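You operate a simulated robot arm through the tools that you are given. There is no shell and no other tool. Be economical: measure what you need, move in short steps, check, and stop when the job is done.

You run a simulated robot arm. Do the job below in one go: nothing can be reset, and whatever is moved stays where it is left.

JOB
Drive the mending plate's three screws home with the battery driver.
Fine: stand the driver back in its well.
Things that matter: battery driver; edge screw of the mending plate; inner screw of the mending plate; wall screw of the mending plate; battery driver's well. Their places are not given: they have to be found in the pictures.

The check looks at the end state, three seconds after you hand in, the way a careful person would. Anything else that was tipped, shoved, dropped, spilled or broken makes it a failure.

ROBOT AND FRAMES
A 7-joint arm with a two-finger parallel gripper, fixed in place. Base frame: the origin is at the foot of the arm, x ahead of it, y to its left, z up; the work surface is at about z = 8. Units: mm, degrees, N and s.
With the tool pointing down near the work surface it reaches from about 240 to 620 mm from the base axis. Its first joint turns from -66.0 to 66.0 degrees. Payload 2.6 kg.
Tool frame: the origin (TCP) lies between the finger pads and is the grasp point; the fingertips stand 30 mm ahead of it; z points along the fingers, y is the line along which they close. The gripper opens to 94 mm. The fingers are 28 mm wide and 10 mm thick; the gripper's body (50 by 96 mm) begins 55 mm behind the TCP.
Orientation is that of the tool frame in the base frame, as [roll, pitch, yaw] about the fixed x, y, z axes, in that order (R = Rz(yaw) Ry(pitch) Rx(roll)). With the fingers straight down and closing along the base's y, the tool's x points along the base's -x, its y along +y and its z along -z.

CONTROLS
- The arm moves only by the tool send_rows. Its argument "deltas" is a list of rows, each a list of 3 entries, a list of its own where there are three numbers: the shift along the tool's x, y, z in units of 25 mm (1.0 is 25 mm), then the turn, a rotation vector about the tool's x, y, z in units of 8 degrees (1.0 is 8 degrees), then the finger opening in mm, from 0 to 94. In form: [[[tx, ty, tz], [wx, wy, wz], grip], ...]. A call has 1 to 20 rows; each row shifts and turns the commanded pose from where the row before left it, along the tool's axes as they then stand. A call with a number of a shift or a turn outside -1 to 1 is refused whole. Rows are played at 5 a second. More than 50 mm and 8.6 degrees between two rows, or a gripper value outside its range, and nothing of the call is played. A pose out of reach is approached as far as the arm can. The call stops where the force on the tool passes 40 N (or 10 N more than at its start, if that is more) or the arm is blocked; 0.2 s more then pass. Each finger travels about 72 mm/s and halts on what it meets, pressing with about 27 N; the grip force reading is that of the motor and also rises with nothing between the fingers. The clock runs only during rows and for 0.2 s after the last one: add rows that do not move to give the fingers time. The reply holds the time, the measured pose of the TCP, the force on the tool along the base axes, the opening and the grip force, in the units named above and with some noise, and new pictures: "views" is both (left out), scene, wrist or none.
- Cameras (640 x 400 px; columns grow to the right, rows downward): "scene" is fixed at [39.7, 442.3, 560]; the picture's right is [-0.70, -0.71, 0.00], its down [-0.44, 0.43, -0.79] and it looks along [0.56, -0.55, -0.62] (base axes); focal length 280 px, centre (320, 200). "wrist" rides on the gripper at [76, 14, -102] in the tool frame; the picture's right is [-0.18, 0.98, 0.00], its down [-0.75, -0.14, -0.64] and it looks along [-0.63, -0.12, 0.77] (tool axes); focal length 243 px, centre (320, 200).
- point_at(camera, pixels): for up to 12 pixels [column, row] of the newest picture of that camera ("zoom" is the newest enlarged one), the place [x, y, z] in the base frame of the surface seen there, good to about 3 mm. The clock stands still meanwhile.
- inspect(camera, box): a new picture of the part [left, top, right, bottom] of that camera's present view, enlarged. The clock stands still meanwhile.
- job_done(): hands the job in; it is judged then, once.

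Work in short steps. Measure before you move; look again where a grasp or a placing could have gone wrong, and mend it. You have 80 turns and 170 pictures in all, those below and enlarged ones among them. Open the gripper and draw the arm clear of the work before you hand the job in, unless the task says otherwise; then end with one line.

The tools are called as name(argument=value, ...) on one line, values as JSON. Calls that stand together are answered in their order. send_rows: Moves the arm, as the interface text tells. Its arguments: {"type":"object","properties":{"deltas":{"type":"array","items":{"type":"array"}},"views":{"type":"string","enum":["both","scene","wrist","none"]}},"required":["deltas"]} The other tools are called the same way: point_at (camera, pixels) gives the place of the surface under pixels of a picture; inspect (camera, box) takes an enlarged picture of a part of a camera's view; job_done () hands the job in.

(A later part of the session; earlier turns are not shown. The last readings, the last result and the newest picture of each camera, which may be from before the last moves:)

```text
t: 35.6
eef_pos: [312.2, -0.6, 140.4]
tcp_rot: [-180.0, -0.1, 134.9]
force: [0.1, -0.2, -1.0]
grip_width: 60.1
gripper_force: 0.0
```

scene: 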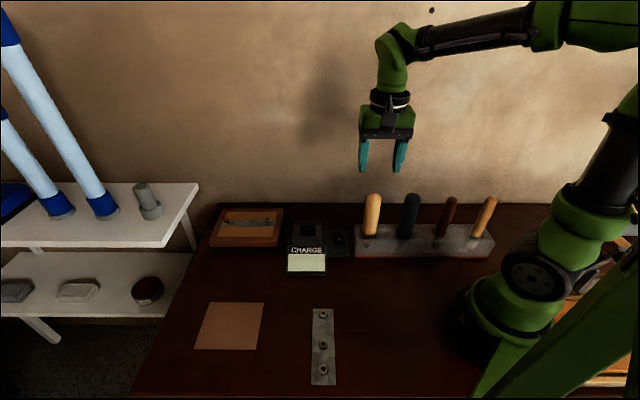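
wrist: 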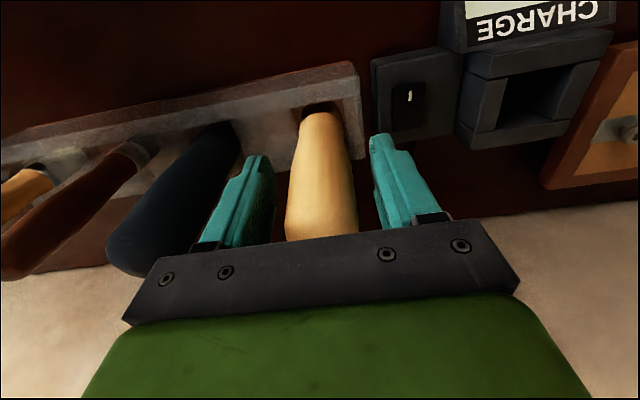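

Centred (handle 285–358 px). I close and lift 110 mm.

send_rows(deltas=[[[0, 0, 0], [0, 0, 0], 45], [[0, 0, 0], [0, 0, 0], 30], [[0, 0, 0], [0, 0, 0], 20], [[0, 0, 0], [0, 0, 0], 20], [[0, 0, -0.4], [0, 0, 0], 20], [[0, 0, -0.5], [0, 0, 0], 20], [[0, 0, -0.7], [0, 0, 0], 20], [[0, 0, -0.7], [0, 0, 0], 20], [[0, 0, -0.7], [0, 0, 0], 20], [[0, 0, -0.7], [0, 0, 0], 20], [[0, 0, -0.7], [0, 0, 0], 20], [[0, 0, 0], [0, 0, 0], 20]])

inspect(camera="scene", box=[340, 150, 420, 250])

```text
t: 38.2
eef_pos: [311.5, -0.2, 251.6]
tcp_rot: [-179.9, 0.1, 135.0]
force: [0.2, -0.8, -1.2]
grip_width: 35.7
gripper_force: 26.6
```

scene: 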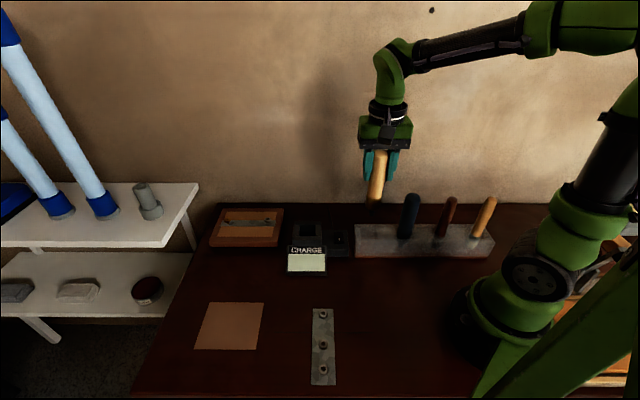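
wrist: 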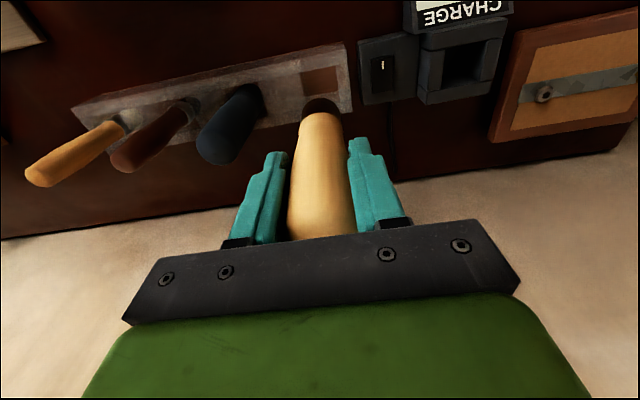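

```text
4.00 times, centred on (380, 200) of scene
```

zoom: 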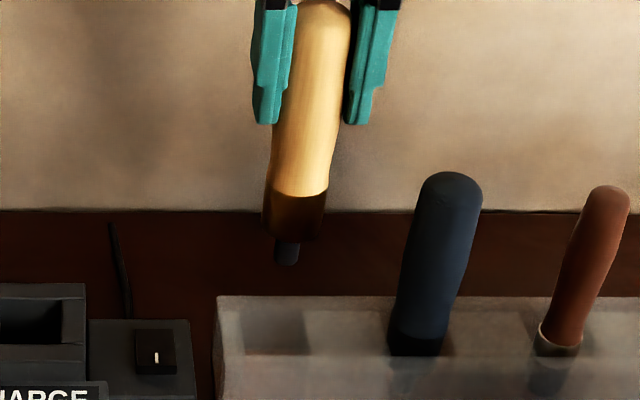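

The pale one is lighter (~1.5 N vs 3 N) with a similar dark stub. I carry it to the same viewing place and tilt it.

send_rows(deltas=[[[0, 0, -1], [0, 0, 0], 20], [[0, 0, -1], [0, 0, 0], 20], [[0, 0, -1], [0, 0, 0], 20], [[0.8, 0.34, 0], [0, 0, 0], 20], [[0.8, 0.34, 0], [0, 0, 0], 20], [[0.8, 0.34, 0], [0, 0, 0], 20], [[0.8, 0.34, 0], [0, 0, 0], 20], [[0.8, 0.34, 0], [0, 0, 0], 20], [[0.8, 0.34, 0], [0, 0, 0], 20], [[0.8, 0.34, 0], [0, 0, 0], 20], [[0.8, 0.34, 0], [0, 0, 0], 20], [[0.8, 0.34, 0], [0, 0, 0], 20], [[0.8, 0.34, 0], [0, 0, 0], 20]], views="none")

send_rows(deltas=[[[0, 0, 0], [0, 0.98, 0], 20], [[0, 0, 0], [0, 0.98, 0], 20], [[0, 0, 0], [0, 0.98, 0], 20], [[0, 0, 0], [0, 0.98, 0], 20], [[0, 0, 0], [0, 0.98, 0], 20], [[0, 0, 0], [0, 0.98, 0], 20], [[0, 0, 0], [0, 0.98, 0], 20], [[0, 0, 0], [0, 0.98, 0], 20], [[0, 0, 0], [0, 0.98, 0], 20], [[0, 0, 0], [0, 0.98, 0], 20], [[0, 0, 0], [0, 0.98, 0], 20], [[0, 0, 0], [0, 0, 0], 20]], views="scene")

inspect(camera="scene", box=[326, 255, 374, 303])

```text
t: 41.0
eef_pos: [230.4, 202.0, 325.8]
tcp_rot: [-179.9, 0.0, 134.9]
force: [0.7, 0.6, -2.0]
grip_width: 35.7
gripper_force: 27.1
```

```text
t: 43.6
eef_pos: [230.0, 201.8, 326.9]
tcp_rot: [-179.5, -86.2, 134.5]
force: [-0.4, 0.1, -2.1]
grip_width: 35.7
gripper_force: 26.9
```

scene: 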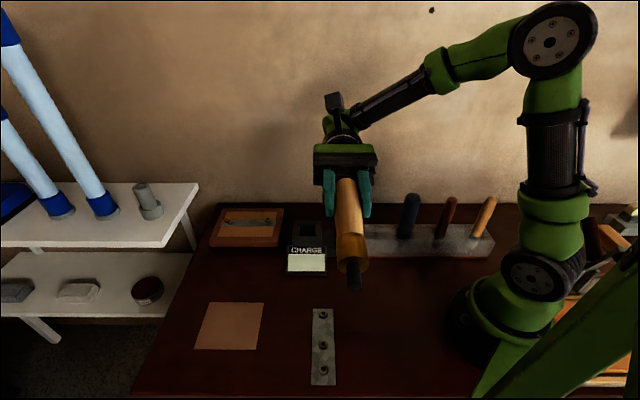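

```text
8.33 times, centred on (350, 279) of scene
```

zoom: 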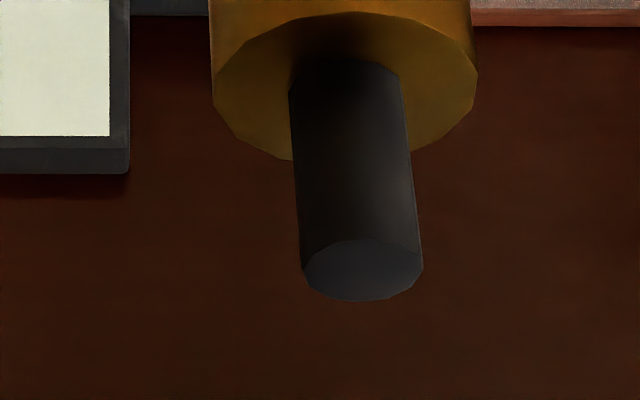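

The ends are identical plain chucks. The pale one is light wood with a brass ferrule (a hand tool), the navy one is heavy with a black nose, so navy is the battery driver. I return the pale one exactly by undoing moves.

send_rows(deltas=[[[0, 0, 0], [0, -0.98, 0], 20], [[0, 0, 0], [0, -0.98, 0], 20], [[0, 0, 0], [0, -0.98, 0], 20], [[0, 0, 0], [0, -0.98, 0], 20], [[0, 0, 0], [0, -0.98, 0], 20], [[0, 0, 0], [0, -0.98, 0], 20], [[0, 0, 0], [0, -0.98, 0], 20], [[0, 0, 0], [0, -0.98, 0], 20], [[0, 0, 0], [0, -0.98, 0], 20], [[0, 0, 0], [0, -0.98, 0], 20], [[0, 0, 0], [0, -0.98, 0], 20], [[0, 0, 0], [0, 0, 0], 20]], views="none")

send_rows(deltas=[[[-0.8, -0.34, 0], [0, 0, 0], 20], [[-0.8, -0.34, 0], [0, 0, 0], 20], [[-0.8, -0.34, 0], [0, 0, 0], 20], [[-0.8, -0.34, 0], [0, 0, 0], 20], [[-0.8, -0.34, 0], [0, 0, 0], 20], [[-0.8, -0.34, 0], [0, 0, 0], 20], [[-0.8, -0.34, 0], [0, 0, 0], 20], [[-0.8, -0.34, 0], [0, 0, 0], 20], [[-0.8, -0.34, 0], [0, 0, 0], 20], [[-0.8, -0.34, 0], [0, 0, 0], 20], [[0, 0, 1], [0, 0, 0], 20], [[0, 0, 1], [0, 0, 0], 20], [[0, 0, 1], [0, 0, 0], 20], [[0, 0, 0], [0, 0, 0], 20]])

```text
t: 46.2
eef_pos: [232.0, 200.1, 325.6]
tcp_rot: [180.0, 0.1, 135.0]
force: [-0.1, -0.3, -1.6]
grip_width: 35.9
gripper_force: 27.0
```

```text
t: 49.2
eef_pos: [309.8, -0.0, 250.2]
tcp_rot: [-179.9, 0.0, 134.9]
force: [-0.1, -1.4, -1.6]
grip_width: 35.4
gripper_force: 26.9
```

scene: 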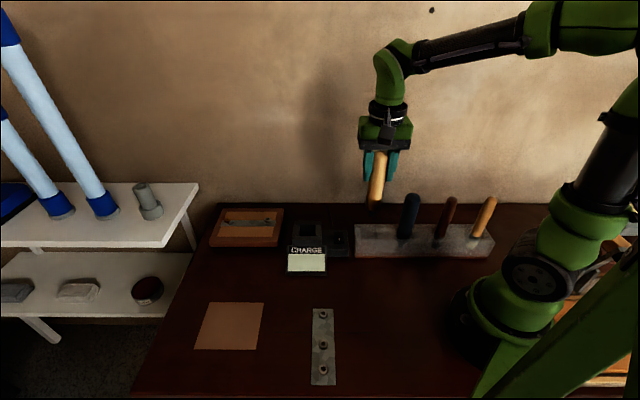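
wrist: 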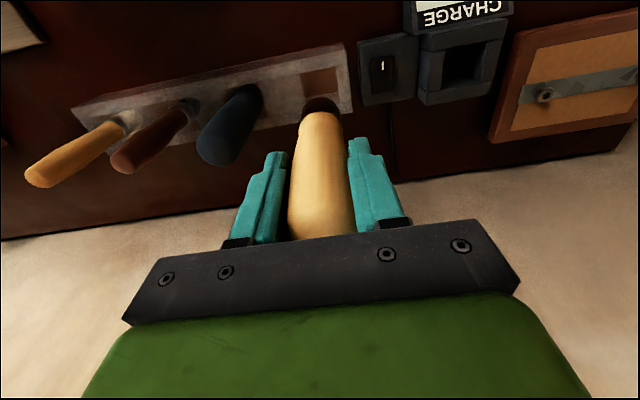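

Same picture as after lifting; I lower it back into its well.

send_rows(deltas=[[[0, 0, 0.7], [0, 0, 0], 20], [[0, 0, 0.7], [0, 0, 0], 20], [[0, 0, 0.7], [0, 0, 0], 20], [[0, 0, 0.7], [0, 0, 0], 20], [[0, 0, 0.7], [0, 0, 0], 20], [[0, 0, 0.5], [0, 0, 0], 20], [[0, 0, 0.38], [0, 0, 0], 20], [[0, 0, 0], [0, 0, 0], 20]], views="wrist")

```text
t: 51.0
eef_pos: [311.6, -0.5, 142.6]
tcp_rot: [180.0, 0.1, 134.9]
force: [-4.1, -0.5, 13.3]
grip_width: 35.5
gripper_force: 26.9
```

wrist: 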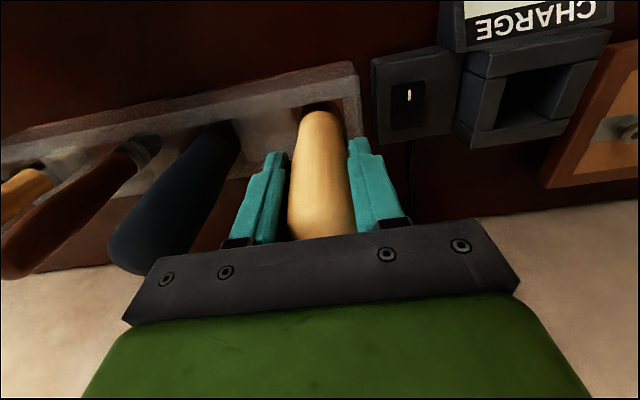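

Seated (13 N up). I release, rise, and return to navy.

send_rows(deltas=[[[0, 0, 0], [0, 0, 0], 45], [[0, 0, 0], [0, 0, 0], 60], [[0, 0, -0.75], [0, 0, 0], 60], [[0, 0, -0.75], [0, 0, 0], 60], [[0, 0, -0.75], [0, 0, 0], 60], [[0, 0, -0.75], [0, 0, 0], 60], [[0, 0, -0.75], [0, 0, 0], 60], [[0, 0, -0.75], [0, 0, 0], 60], [[0, 0, -0.75], [0, 0, 0], 60], [[0, -0.88, 0], [0, 0, 0], 60], [[0, -0.88, 0], [0, 0, 0], 60], [[0, -0.88, 0], [0, 0, 0], 60], [[0, -0.88, 0], [0, 0, 0], 60], [[0, 0, 0], [0, 0, 0], 60]])

inspect(camera="scene", box=[340, 180, 500, 270])

inspect(camera="wrist", box=[250, 50, 450, 150])

```text
t: 54.0
eef_pos: [249.5, -63.1, 274.2]
tcp_rot: [-180.0, 0.0, 135.0]
force: [0.4, -0.5, -0.4]
grip_width: 60.1
gripper_force: 0.0
```

scene: 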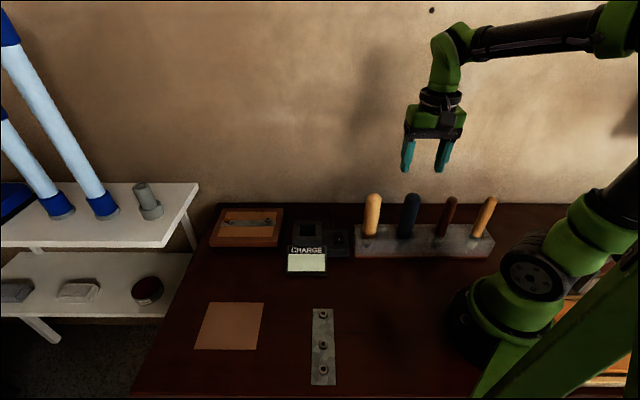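
wrist: 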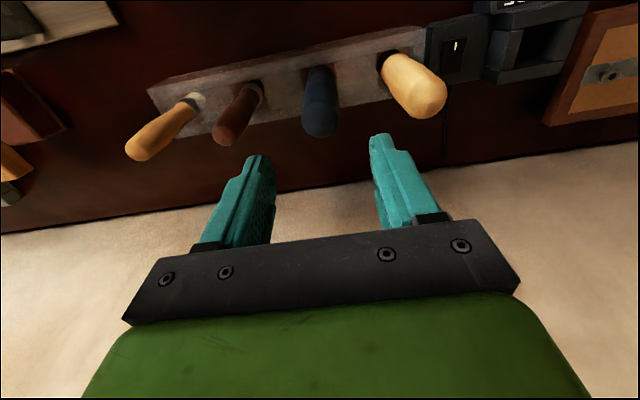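

```text
4.00 times, centred on (420, 225) of scene
```

zoom: 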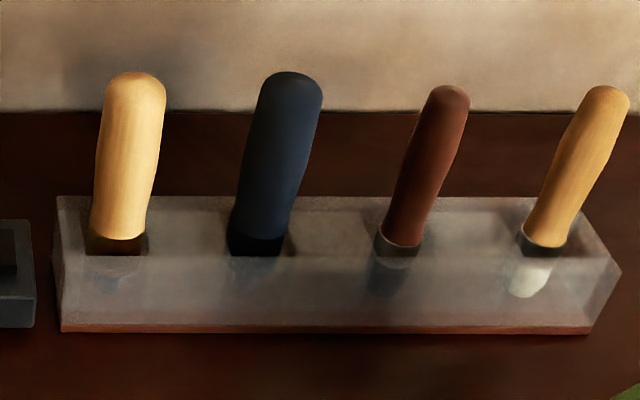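

```text
3.20 times, centred on (350, 100) of wrist
```

zoom: 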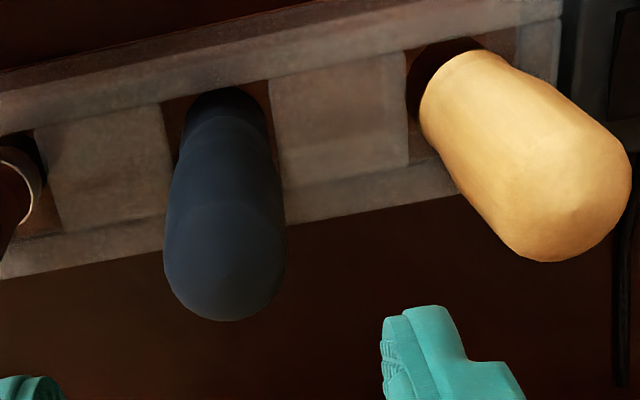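

Everything stands as before. I descend on navy, grip, lift, and raise to z≈300.

send_rows(deltas=[[[0, 0, 0.75], [0, 0, 0], 60], [[0, 0, 0.75], [0, 0, 0], 60], [[0, 0, 0.75], [0, 0, 0], 60], [[0, 0, 0.75], [0, 0, 0], 60], [[0, 0, 0.75], [0, 0, 0], 60], [[0, 0, 0.75], [0, 0, 0], 60], [[0, 0, 0.82], [0, 0, 0], 60], [[0, 0, 0], [0, 0, 0], 45], [[0, 0, 0], [0, 0, 0], 30], [[0, 0, 0], [0, 0, 0], 20], [[0, 0, 0], [0, 0, 0], 20]], views="wrist")

send_rows(deltas=[[[0, 0, -0.4], [0, 0, 0], 20], [[0, 0, -0.6], [0, 0, 0], 20], [[0, 0, -0.9], [0, 0, 0], 20], [[0, 0, -0.9], [0, 0, 0], 20], [[0, 0, -0.9], [0, 0, 0], 20], [[0, 0, -0.9], [0, 0, 0], 20], [[0, 0, -0.9], [0, 0, 0], 20], [[0, 0, -0.9], [0, 0, 0], 20], [[0.806, 0.693, 0], [0, 0, 0], 20], [[0.806, 0.693, 0], [0, 0, 0], 20], [[0.806, 0.693, 0], [0, 0, 0], 20], [[0.806, 0.693, 0], [0, 0, 0], 20], [[0.806, 0.693, 0], [0, 0, 0], 20], [[0.806, 0.693, 0], [0, 0, 0], 20], [[0.806, 0.693, 0], [0, 0, 0], 20], [[0.806, 0.693, 0], [0, 0, 0], 20], [[0, 0, 0], [0, 0, 0], 20]])

```text
t: 56.4
eef_pos: [249.1, -62.1, 140.3]
tcp_rot: [-179.9, 0.0, 135.1]
force: [-0.8, 1.2, 0.7]
grip_width: 36.6
gripper_force: 27.2
```

wrist: 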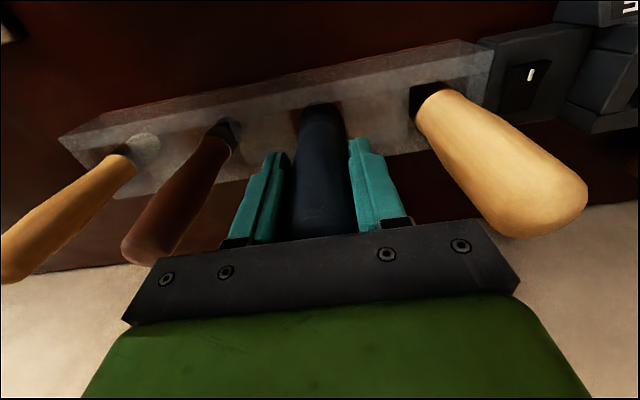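

```text
t: 60.0
eef_pos: [233.7, 149.7, 299.7]
tcp_rot: [-179.8, 0.0, 135.0]
force: [0.9, 0.4, -2.6]
grip_width: 37.0
gripper_force: 27.2
```

scene: 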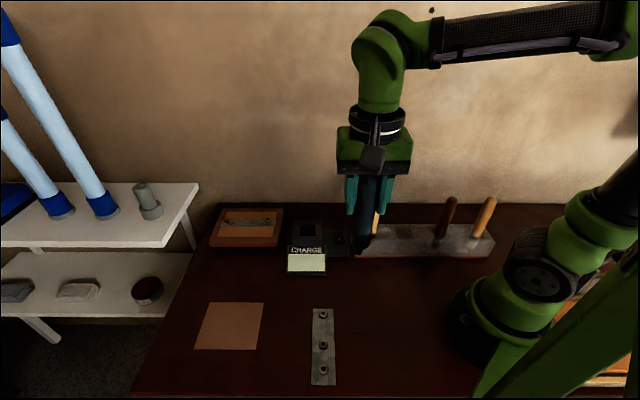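
wrist: 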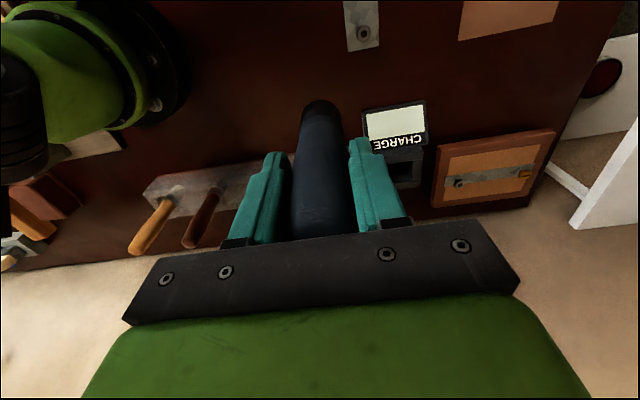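

A faint mark is on the handle near (318,213); I zoom in on it and measure the screws in the scene picture again.

inspect(camera="wrist", box=[285, 95, 360, 240])

inspect(camera="scene", box=[296, 300, 346, 390])

```text
2.76 times, centred on (322, 168) of wrist
```

zoom: 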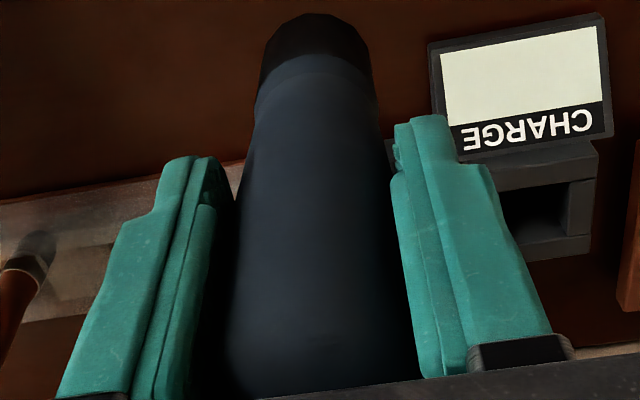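

```text
4.44 times, centred on (321, 345) of scene
```

zoom: 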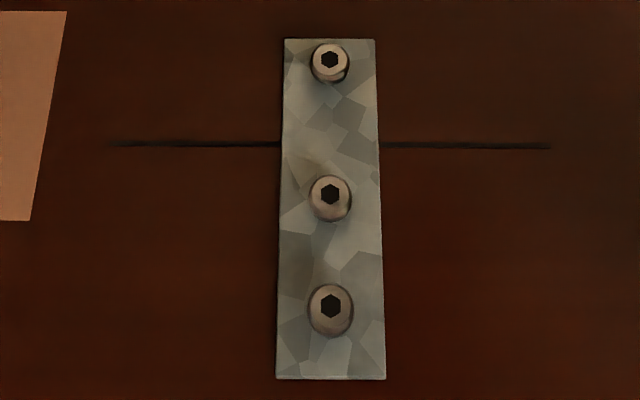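

The hex recesses are at (330,59), (330,195), (331,306) in this zoom; I measure them, the plate and the table.

point_at(camera="zoom", pixels=[[330, 59], [330, 195], [331, 306], [324, 62], [336, 60], [324, 197], [336, 197], [325, 310], [338, 310], [330, 120], [330, 250], [430, 250]])

```text
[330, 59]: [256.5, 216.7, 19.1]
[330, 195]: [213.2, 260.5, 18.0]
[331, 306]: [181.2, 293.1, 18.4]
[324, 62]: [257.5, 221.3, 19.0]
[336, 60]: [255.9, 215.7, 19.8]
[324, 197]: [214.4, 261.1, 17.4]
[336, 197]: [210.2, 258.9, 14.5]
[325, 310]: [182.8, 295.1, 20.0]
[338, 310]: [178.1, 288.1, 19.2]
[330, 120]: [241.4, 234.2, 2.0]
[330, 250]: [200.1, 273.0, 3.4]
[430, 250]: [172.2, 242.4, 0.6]
```

Heads top out near z 19, plate near z 3. I move over the wall-side screw at (256.5,217) with the tip some 35 mm above it and check.

send_rows(deltas=[[[0.42, 0.85, 0], [0, 0, 0], 20], [[0.42, 0.85, 0], [0, 0, 0], 20], [[0.42, 0.85, 0], [0, 0, 0], 20], [[0, 0, 0.8], [0, 0, 0], 20], [[0, 0, 0.8], [0, 0, 0], 20], [[0, 0, 0.8], [0, 0, 0], 20], [[0, 0, 0.8], [0, 0, 0], 20], [[0, 0, 0.8], [0, 0, 0], 20], [[0, 0, 0.8], [0, 0, 0], 20], [[0, 0, 0], [0, 0, 0], 20]])

inspect(camera="scene", box=[290, 220, 370, 330])

inspect(camera="wrist", box=[250, 20, 390, 190])

```text
t: 62.2
eef_pos: [257.6, 218.0, 179.4]
tcp_rot: [180.0, 0.0, 134.9]
force: [-0.4, -0.1, -2.8]
grip_width: 36.8
gripper_force: 27.0
```

scene: 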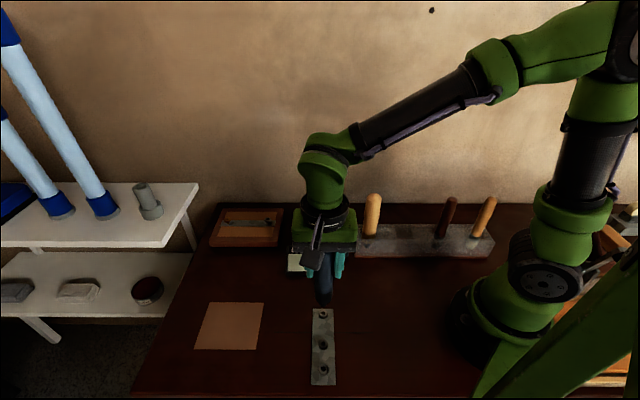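
wrist: 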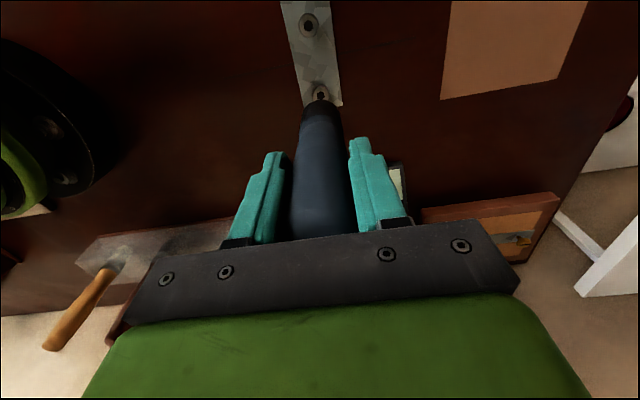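

```text
3.64 times, centred on (330, 275) of scene
```

zoom: 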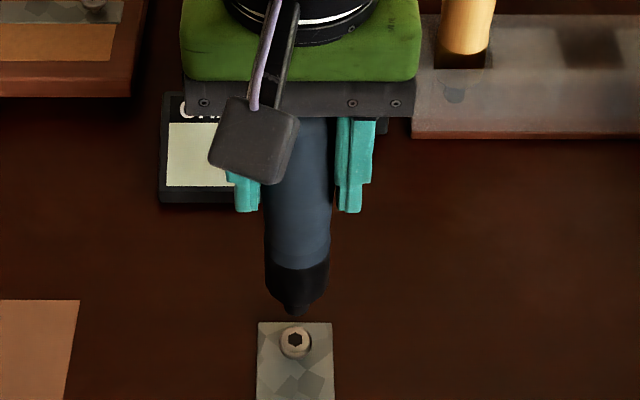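

```text
2.35 times, centred on (320, 105) of wrist
```

zoom: 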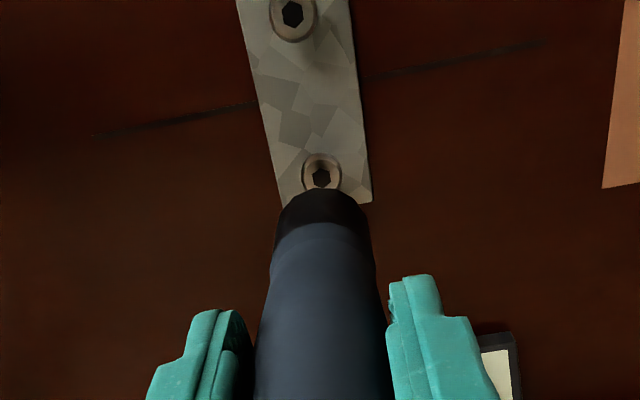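

The tip is in line with the screw in both pictures (col 323.7 vs 323.3; wrist 325 vs 321). I lower 27 mm and look again.

send_rows(deltas=[[[0, 0, 0.4], [0, 0, 0], 20], [[0, 0, 0.4], [0, 0, 0], 20], [[0, 0, 0.3], [0, 0, 0], 20], [[0, 0, 0], [0, 0, 0], 20]], views="none")

inspect(camera="scene", box=[300, 280, 350, 330])

inspect(camera="wrist", box=[270, 30, 370, 130])

```text
t: 63.2
eef_pos: [256.8, 215.6, 152.1]
tcp_rot: [-179.9, 0.0, 135.0]
force: [-0.2, 0.4, -3.3]
grip_width: 36.8
gripper_force: 27.0
```

```text
8.00 times, centred on (325, 305) of scene
```

zoom: 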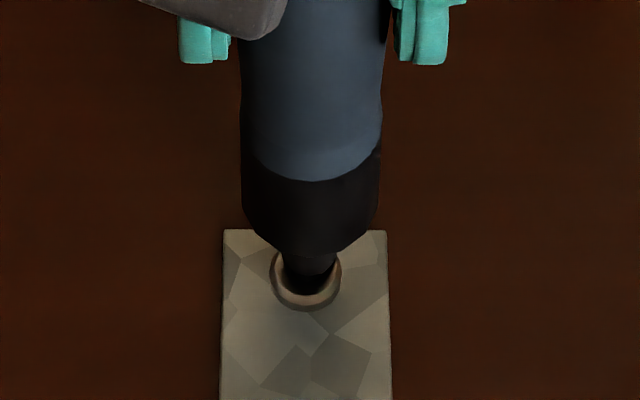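

```text
4.00 times, centred on (320, 80) of wrist
```

zoom: 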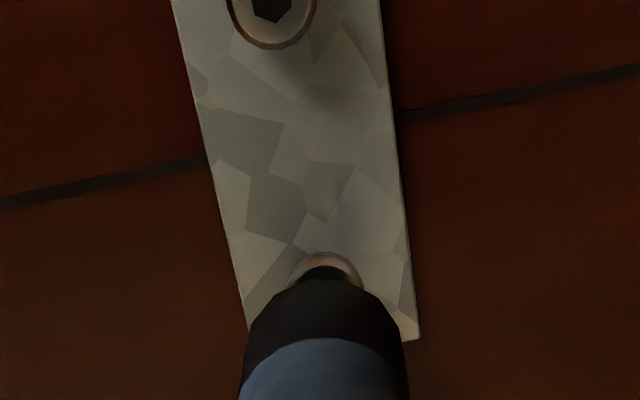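

The stub sits concentric over the head in both pictures. I press down in 1.5 mm steps, watching force.

send_rows(deltas=[[[0, 0, 0.06], [0, 0, 0], 20], [[0, 0, 0.06], [0, 0, 0], 20], [[0, 0, 0.06], [0, 0, 0], 20], [[0, 0, 0], [0, 0, 0], 20], [[0, 0, 0], [0, 0, 0], 20]], views="none")

inspect(camera="scene", box=[300, 280, 350, 330])

```text
t: 64.4
eef_pos: [257.0, 216.0, 147.8]
tcp_rot: [-180.0, 0.0, 135.0]
force: [1.1, -1.1, 2.3]
grip_width: 36.5
gripper_force: 26.9
```

```text
8.00 times, centred on (325, 305) of scene
```

zoom: 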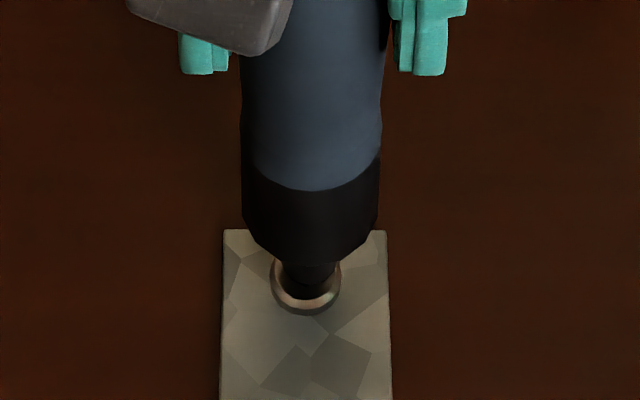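

Contact (+5 N), and the head seems slightly lower (315 vs 310 in the zoom). I hold for 2 s to see whether it drives.

send_rows(deltas=[[[0, 0, 0.04], [0, 0, 0], 20], [[0, 0, 0], [0, 0, 0], 20], [[0, 0, 0], [0, 0, 0], 20], [[0, 0, 0], [0, 0, 0], 20], [[0, 0, 0], [0, 0, 0], 20], [[0, 0, 0], [0, 0, 0], 20], [[0, 0, 0], [0, 0, 0], 20], [[0, 0, 0], [0, 0, 0], 20]], views="none")

inspect(camera="scene", box=[300, 280, 350, 330])

```text
t: 66.2
eef_pos: [256.4, 216.1, 146.4]
tcp_rot: [180.0, 0.0, 135.0]
force: [0.7, -0.3, 2.8]
grip_width: 36.5
gripper_force: 27.2
```

```text
8.00 times, centred on (325, 305) of scene
```

zoom: 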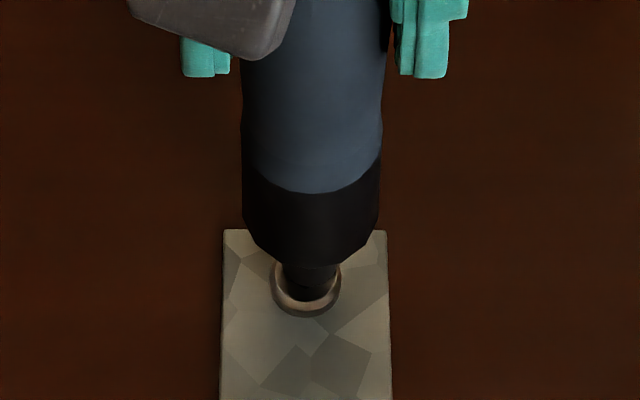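

The head follows the tip down with about 6 N. I keep feeding 1 mm steps until the force rises.

send_rows(deltas=[[[0, 0, 0.04], [0, 0, 0], 20], [[0, 0, 0.04], [0, 0, 0], 20], [[0, 0, 0.04], [0, 0, 0], 20], [[0, 0, 0.04], [0, 0, 0], 20], [[0, 0, 0.04], [0, 0, 0], 20], [[0, 0, 0], [0, 0, 0], 20], [[0, 0, 0], [0, 0, 0], 20], [[0, 0, 0], [0, 0, 0], 20]], views="none")

inspect(camera="scene", box=[300, 280, 350, 330])

```text
t: 68.0
eef_pos: [256.2, 216.2, 141.6]
tcp_rot: [-179.9, 0.0, 135.0]
force: [1.5, -1.6, 1.5]
grip_width: 36.7
gripper_force: 26.5
```

```text
8.00 times, centred on (325, 305) of scene
```

zoom: 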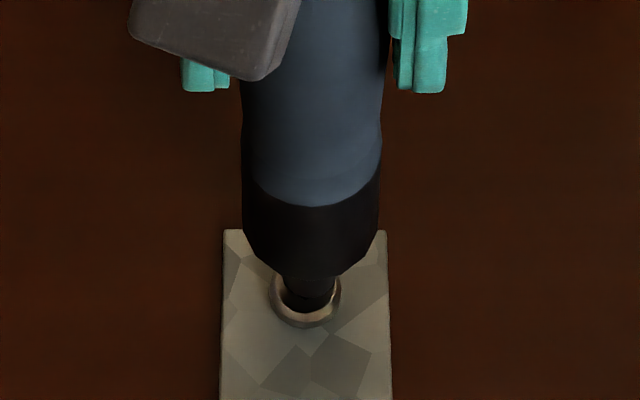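

It keeps going down (head bottom at 328). I continue.

send_rows(deltas=[[[0, 0, 0.04], [0, 0, 0], 20], [[0, 0, 0.04], [0, 0, 0], 20], [[0, 0, 0.04], [0, 0, 0], 20], [[0, 0, 0.04], [0, 0, 0], 20], [[0, 0, 0], [0, 0, 0], 20], [[0, 0, 0], [0, 0, 0], 20]], views="none")

inspect(camera="scene", box=[300, 280, 350, 330])

```text
t: 69.4
eef_pos: [256.5, 216.5, 138.4]
tcp_rot: [179.9, 0.0, 135.0]
force: [-1.9, -1.6, 15.5]
grip_width: 36.7
gripper_force: 26.9
```

```text
8.00 times, centred on (325, 305) of scene
```

zoom: 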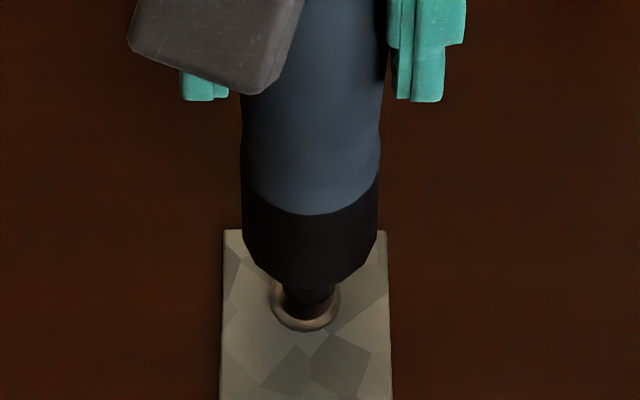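

Force jumped to 15 N with the head near the plate. I hold briefly with half a millimetre more to be sure.

send_rows(deltas=[[[0, 0, 0.02], [0, 0, 0], 20], [[0, 0, 0], [0, 0, 0], 20], [[0, 0, 0], [0, 0, 0], 20], [[0, 0, 0], [0, 0, 0], 20], [[0, 0, 0], [0, 0, 0], 20], [[0, 0, 0], [0, 0, 0], 20]], views="none")

send_rows(deltas=[[[0, 0, -0.5], [0, 0, 0], 20], [[0, 0, -0.7], [0, 0, 0], 20], [[0, 0, -0.7], [0, 0, 0], 20], [[0, 0, 0], [0, 0, 0], 20]], views="wrist")

inspect(camera="scene", box=[290, 290, 360, 390])

```text
t: 70.8
eef_pos: [255.8, 216.4, 137.0]
tcp_rot: [180.0, 0.1, 135.0]
force: [0.6, 0.3, 19.4]
grip_width: 36.1
gripper_force: 26.8
```

```text
t: 71.8
eef_pos: [255.0, 215.5, 184.6]
tcp_rot: [-179.9, -0.1, 135.0]
force: [-0.5, 1.3, -2.9]
grip_width: 36.2
gripper_force: 27.2
```

wrist: 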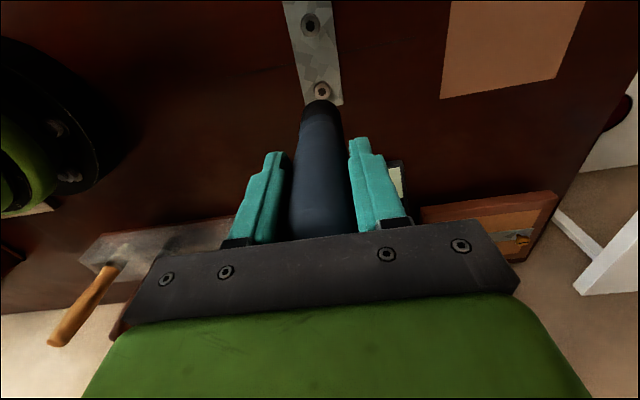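

```text
4.00 times, centred on (325, 340) of scene
```

zoom: 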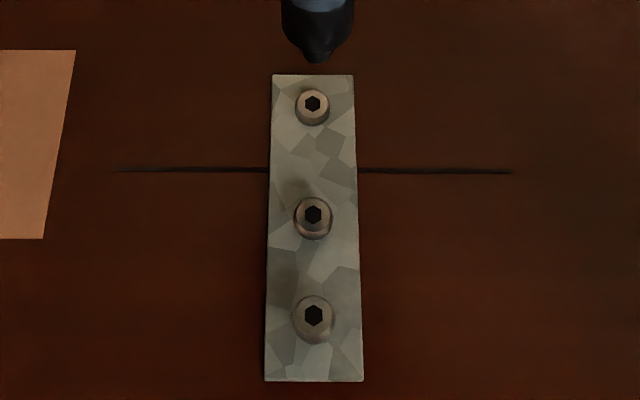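

The wall-side screw is seated on the plate. Next the middle one, 61.6 mm along the tool's x; then lower to just above it.

send_rows(deltas=[[[0.821, 0, 0], [0, 0, 0], 20], [[0.821, 0, 0], [0, 0, 0], 20], [[0.821, 0.01, 0], [0, 0, 0], 20], [[0, 0, 0.6], [0, 0, 0], 20], [[0, 0, 0.6], [0, 0, 0], 20], [[0, 0, 0], [0, 0, 0], 20]], views="none")

inspect(camera="scene", box=[295, 305, 355, 365])

inspect(camera="wrist", box=[270, 30, 370, 130])

```text
t: 73.2
eef_pos: [212.1, 260.3, 154.6]
tcp_rot: [-179.9, 0.0, 134.8]
force: [-0.3, -0.3, -3.3]
grip_width: 36.3
gripper_force: 27.0
```

```text
6.67 times, centred on (325, 335) of scene
```

zoom: 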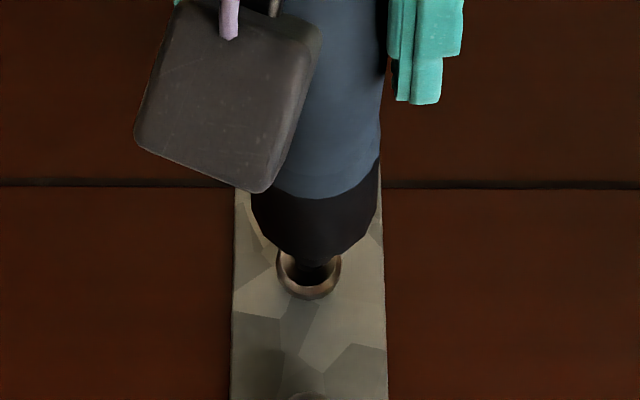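

```text
4.00 times, centred on (320, 80) of wrist
```

zoom: 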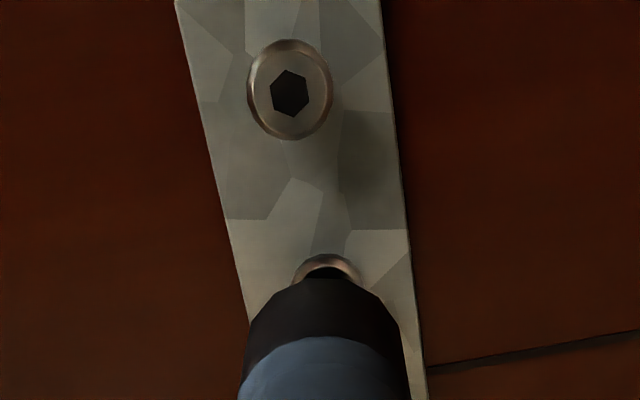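

Well aligned (about 1 mm to the right, corrected). I feed down in 1 mm steps.

send_rows(deltas=[[[0, 0.04, 0.12], [0, 0, 0], 20], [[0, 0, 0.08], [0, 0, 0], 20], [[0, 0, 0.04], [0, 0, 0], 20], [[0, 0, 0.04], [0, 0, 0], 20], [[0, 0, 0.04], [0, 0, 0], 20], [[0, 0, 0.04], [0, 0, 0], 20], [[0, 0, 0.04], [0, 0, 0], 20], [[0, 0, 0.04], [0, 0, 0], 20], [[0, 0, 0.04], [0, 0, 0], 20], [[0, 0, 0], [0, 0, 0], 20], [[0, 0, 0], [0, 0, 0], 20]], views="none")

inspect(camera="scene", box=[295, 305, 355, 365])

```text
t: 75.6
eef_pos: [214.2, 262.1, 142.6]
tcp_rot: [-179.9, 0.0, 135.0]
force: [0.9, -0.8, 2.8]
grip_width: 36.4
gripper_force: 26.6
```

```text
6.67 times, centred on (325, 335) of scene
```

zoom: 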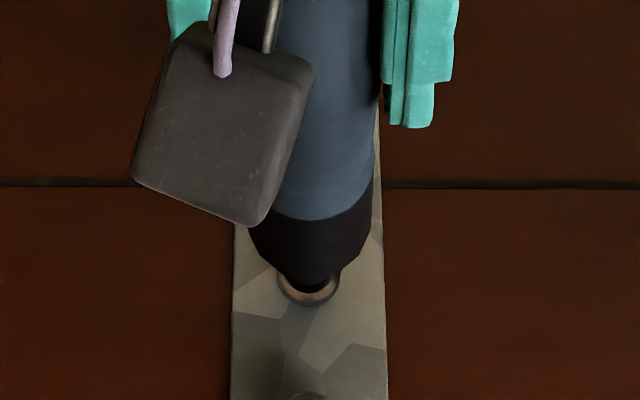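

Driving at ~6 N. I continue to the stop.

send_rows(deltas=[[[0, 0, 0.04], [0, 0, 0], 20], [[0, 0, 0.04], [0, 0, 0], 20], [[0, 0, 0.04], [0, 0, 0], 20], [[0, 0, 0], [0, 0, 0], 20], [[0, 0, 0], [0, 0, 0], 20], [[0, 0, 0], [0, 0, 0], 20]], views="none")

```text
t: 77.0
eef_pos: [212.7, 261.3, 140.3]
tcp_rot: [-179.9, 0.0, 135.0]
force: [-0.6, 0.1, 2.4]
grip_width: 36.2
gripper_force: 27.0
```

send_rows(deltas=[[[0, 0, 0.04], [0, 0, 0], 20], [[0, 0, 0.04], [0, 0, 0], 20], [[0, 0, 0.04], [0, 0, 0], 20], [[0, 0, 0], [0, 0, 0], 20], [[0, 0, 0], [0, 0, 0], 20], [[0, 0, 0], [0, 0, 0], 20]], views="none")

inspect(camera="scene", box=[295, 305, 355, 365])

```text
t: 78.4
eef_pos: [214.1, 260.5, 136.4]
tcp_rot: [179.9, 0.0, 134.9]
force: [-0.2, -1.8, 19.3]
grip_width: 36.3
gripper_force: 26.9
```

```text
6.67 times, centred on (325, 335) of scene
```

zoom: 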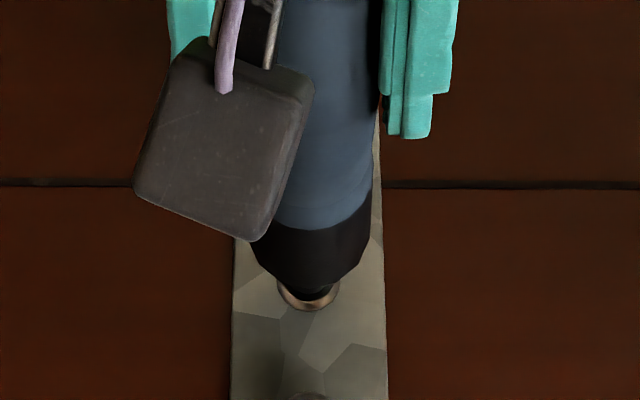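

Stopped at 19 N, seated. I lift, go 45.5 mm further along tool x to the edge screw, and lower to just above.

send_rows(deltas=[[[0, 0, 0], [0, 0, 0], 20], [[0, 0, 0], [0, 0, 0], 20], [[0, 0, -0.6], [0, 0, 0], 20], [[0, 0, -0.6], [0, 0, 0], 20], [[0, 0, -0.5], [0, 0, 0], 20], [[0.91, 0, 0], [0, 0, 0], 20], [[0.91, 0, 0], [0, 0, 0], 20], [[0, 0, 0.5], [0, 0, 0], 20], [[0, 0, 0.45], [0, 0, 0], 20], [[0, 0, 0], [0, 0, 0], 20]], views="scene")

inspect(camera="scene", box=[295, 325, 355, 385])

inspect(camera="wrist", box=[270, 30, 370, 130])

```text
t: 80.6
eef_pos: [180.9, 292.4, 155.0]
tcp_rot: [179.9, 0.0, 134.9]
force: [-1.1, 0.4, -2.3]
grip_width: 36.3
gripper_force: 27.2
```

scene: 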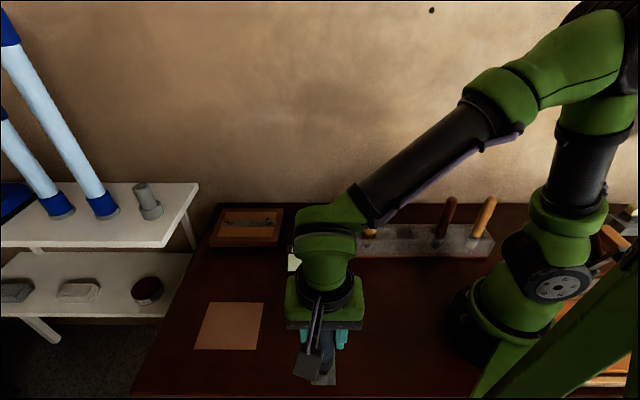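

```text
6.67 times, centred on (325, 355) of scene
```

zoom: 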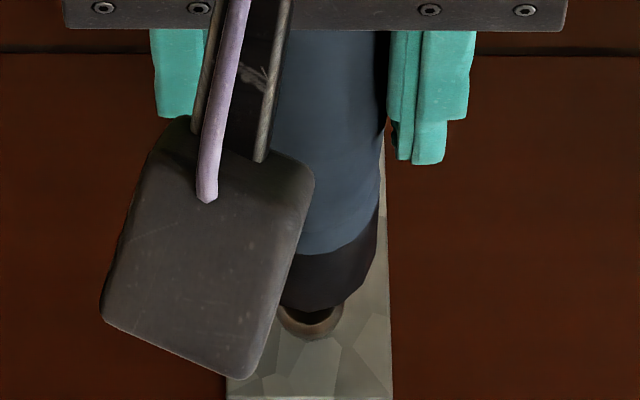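

```text
4.00 times, centred on (320, 80) of wrist
```

zoom: 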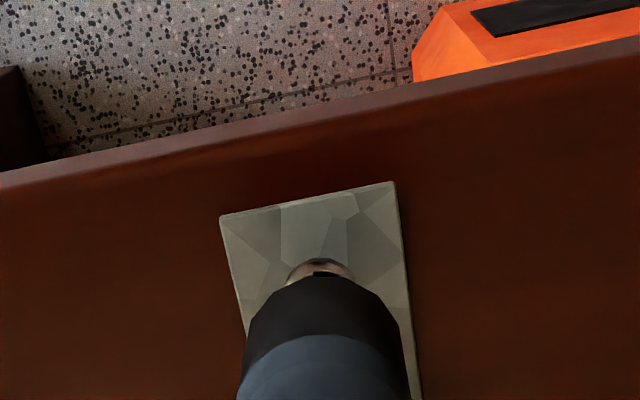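

The head is nearly concentric; I correct 1 mm along x and feed down.

send_rows(deltas=[[[-0.04, -0.02, 0.12], [0, 0, 0], 20], [[0, 0, 0.08], [0, 0, 0], 20], [[0, 0, 0.04], [0, 0, 0], 20], [[0, 0, 0.04], [0, 0, 0], 20], [[0, 0, 0.04], [0, 0, 0], 20], [[0, 0, 0.04], [0, 0, 0], 20], [[0, 0, 0.04], [0, 0, 0], 20], [[0, 0, 0.04], [0, 0, 0], 20], [[0, 0, 0.04], [0, 0, 0], 20], [[0, 0, 0.04], [0, 0, 0], 20], [[0, 0, 0.04], [0, 0, 0], 20], [[0, 0, 0], [0, 0, 0], 20], [[0, 0, 0], [0, 0, 0], 20]], views="none")

inspect(camera="scene", box=[295, 325, 355, 385])

```text
t: 83.4
eef_pos: [181.1, 291.7, 141.2]
tcp_rot: [-179.9, 0.0, 135.0]
force: [1.9, 1.8, 1.5]
grip_width: 35.9
gripper_force: 27.1
```

```text
6.67 times, centred on (325, 355) of scene
```

zoom: 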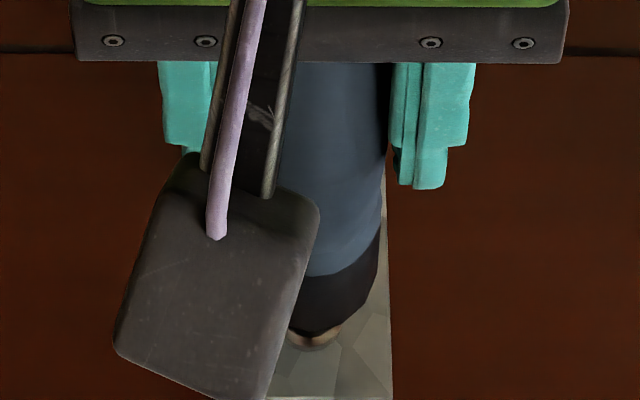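

Driving (~5 N). I continue until the stop.

send_rows(deltas=[[[0, 0, 0.04], [0, 0, 0], 20], [[0, 0, 0.04], [0, 0, 0], 20], [[0, 0, 0.04], [0, 0, 0], 20], [[0, 0, 0.03], [0, 0, 0], 20], [[0, 0, 0], [0, 0, 0], 20], [[0, 0, 0], [0, 0, 0], 20], [[0, 0, 0], [0, 0, 0], 20]], views="none")

```text
t: 85.0
eef_pos: [182.1, 291.7, 137.1]
tcp_rot: [179.9, 0.0, 134.9]
force: [-0.5, -1.2, 10.7]
grip_width: 35.9
gripper_force: 26.7
```

send_rows(deltas=[[[0, 0, 0.04], [0, 0, 0], 20], [[0, 0, 0], [0, 0, 0], 20], [[0, 0, 0], [0, 0, 0], 20], [[0, 0, 0], [0, 0, 0], 20], [[0, 0, 0], [0, 0, 0], 20], [[0, 0, 0], [0, 0, 0], 20]], views="none")

send_rows(deltas=[[[0, 0, -0.6], [0, 0, 0], 20], [[0, 0, -0.8], [0, 0, 0], 20], [[0, 0, -0.9], [0, 0, 0], 20], [[0, 0, -0.9], [0, 0, 0], 20], [[0, 0, -0.9], [0, 0, 0], 20], [[0, 0, -0.9], [0, 0, 0], 20], [[0, 0, -0.9], [0, 0, 0], 20], [[-0.9, 0, 0], [0, 0, 0], 20], [[-0.9, 0, 0], [0, 0, 0], 20], [[-0.9, 0, 0], [0, 0, 0], 20], [[-0.9, 0, 0], [0, 0, 0], 20], [[-0.9, 0, 0], [0, 0, 0], 20], [[0, 0, 0], [0, 0, 0], 20]])

inspect(camera="scene", box=[295, 305, 345, 390])

```text
t: 86.4
eef_pos: [182.0, 292.5, 137.2]
tcp_rot: [179.9, 0.0, 135.0]
force: [-0.9, -0.9, 18.1]
grip_width: 36.1
gripper_force: 27.0
```

```text
t: 89.2
eef_pos: [260.6, 212.1, 284.4]
tcp_rot: [-180.0, 0.0, 135.0]
force: [-0.1, -0.6, -3.0]
grip_width: 36.3
gripper_force: 27.1
```

scene: 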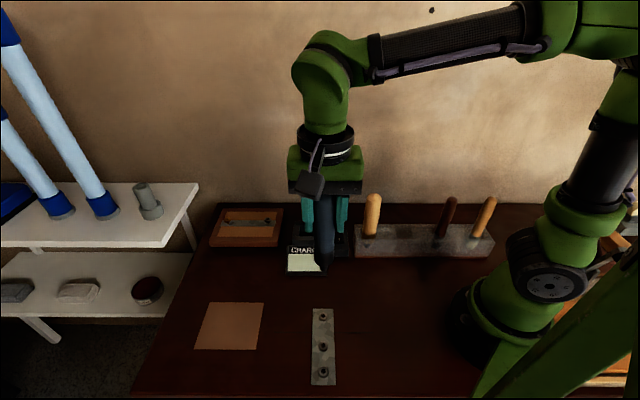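
wrist: 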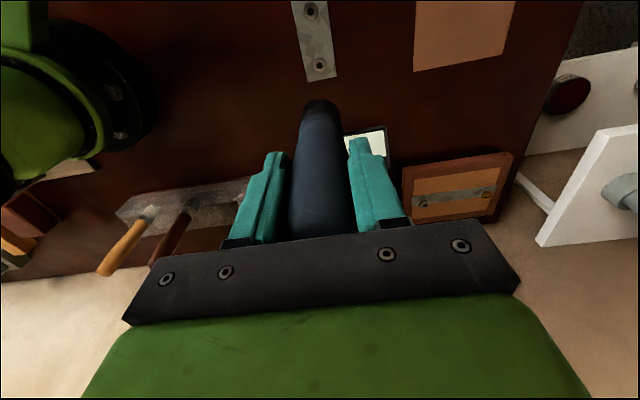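

```text
4.71 times, centred on (320, 348) of scene
```

zoom: 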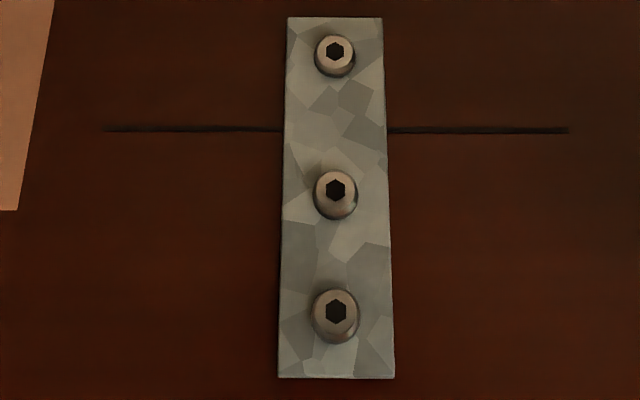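

All three moved down; I measure their heights to confirm they are home.

point_at(camera="zoom", pixels=[[335, 51], [335, 190], [336, 312], [325, 51], [345, 53], [324, 190], [347, 192], [323, 312], [349, 314], [335, 110], [335, 255], [335, 355]])

inspect(camera="scene", box=[310, 305, 336, 327])

inspect(camera="scene", box=[310, 335, 336, 357])

inspect(camera="scene", box=[310, 361, 336, 383])

```text
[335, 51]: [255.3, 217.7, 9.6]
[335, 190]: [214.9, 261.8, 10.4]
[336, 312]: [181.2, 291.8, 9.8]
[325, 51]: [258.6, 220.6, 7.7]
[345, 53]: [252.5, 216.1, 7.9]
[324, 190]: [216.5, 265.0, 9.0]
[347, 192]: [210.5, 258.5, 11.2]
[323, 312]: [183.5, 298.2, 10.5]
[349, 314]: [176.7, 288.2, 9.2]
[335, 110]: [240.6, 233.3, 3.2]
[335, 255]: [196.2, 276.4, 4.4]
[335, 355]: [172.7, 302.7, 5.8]
```

```text
16.00 times, centred on (323, 316) of scene
```

zoom: 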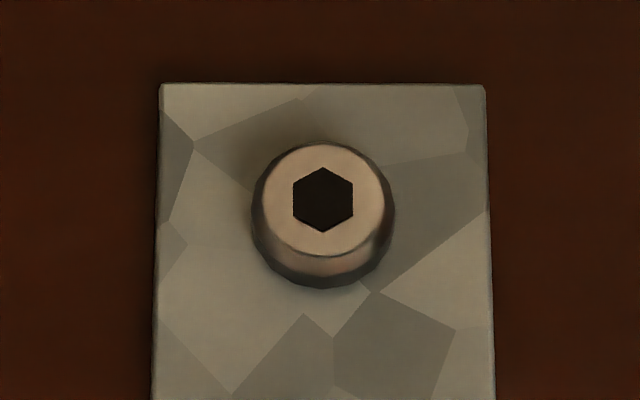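

```text
16.00 times, centred on (323, 346) of scene
```

zoom: 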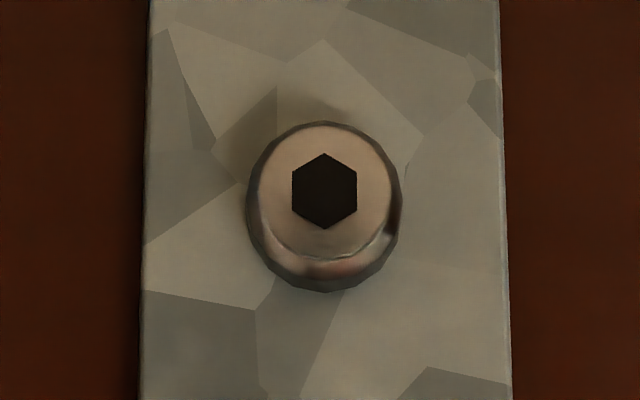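

```text
16.00 times, centred on (323, 372) of scene
```

zoom: 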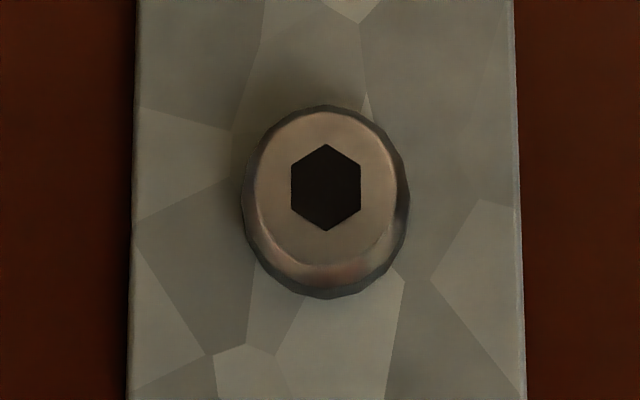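

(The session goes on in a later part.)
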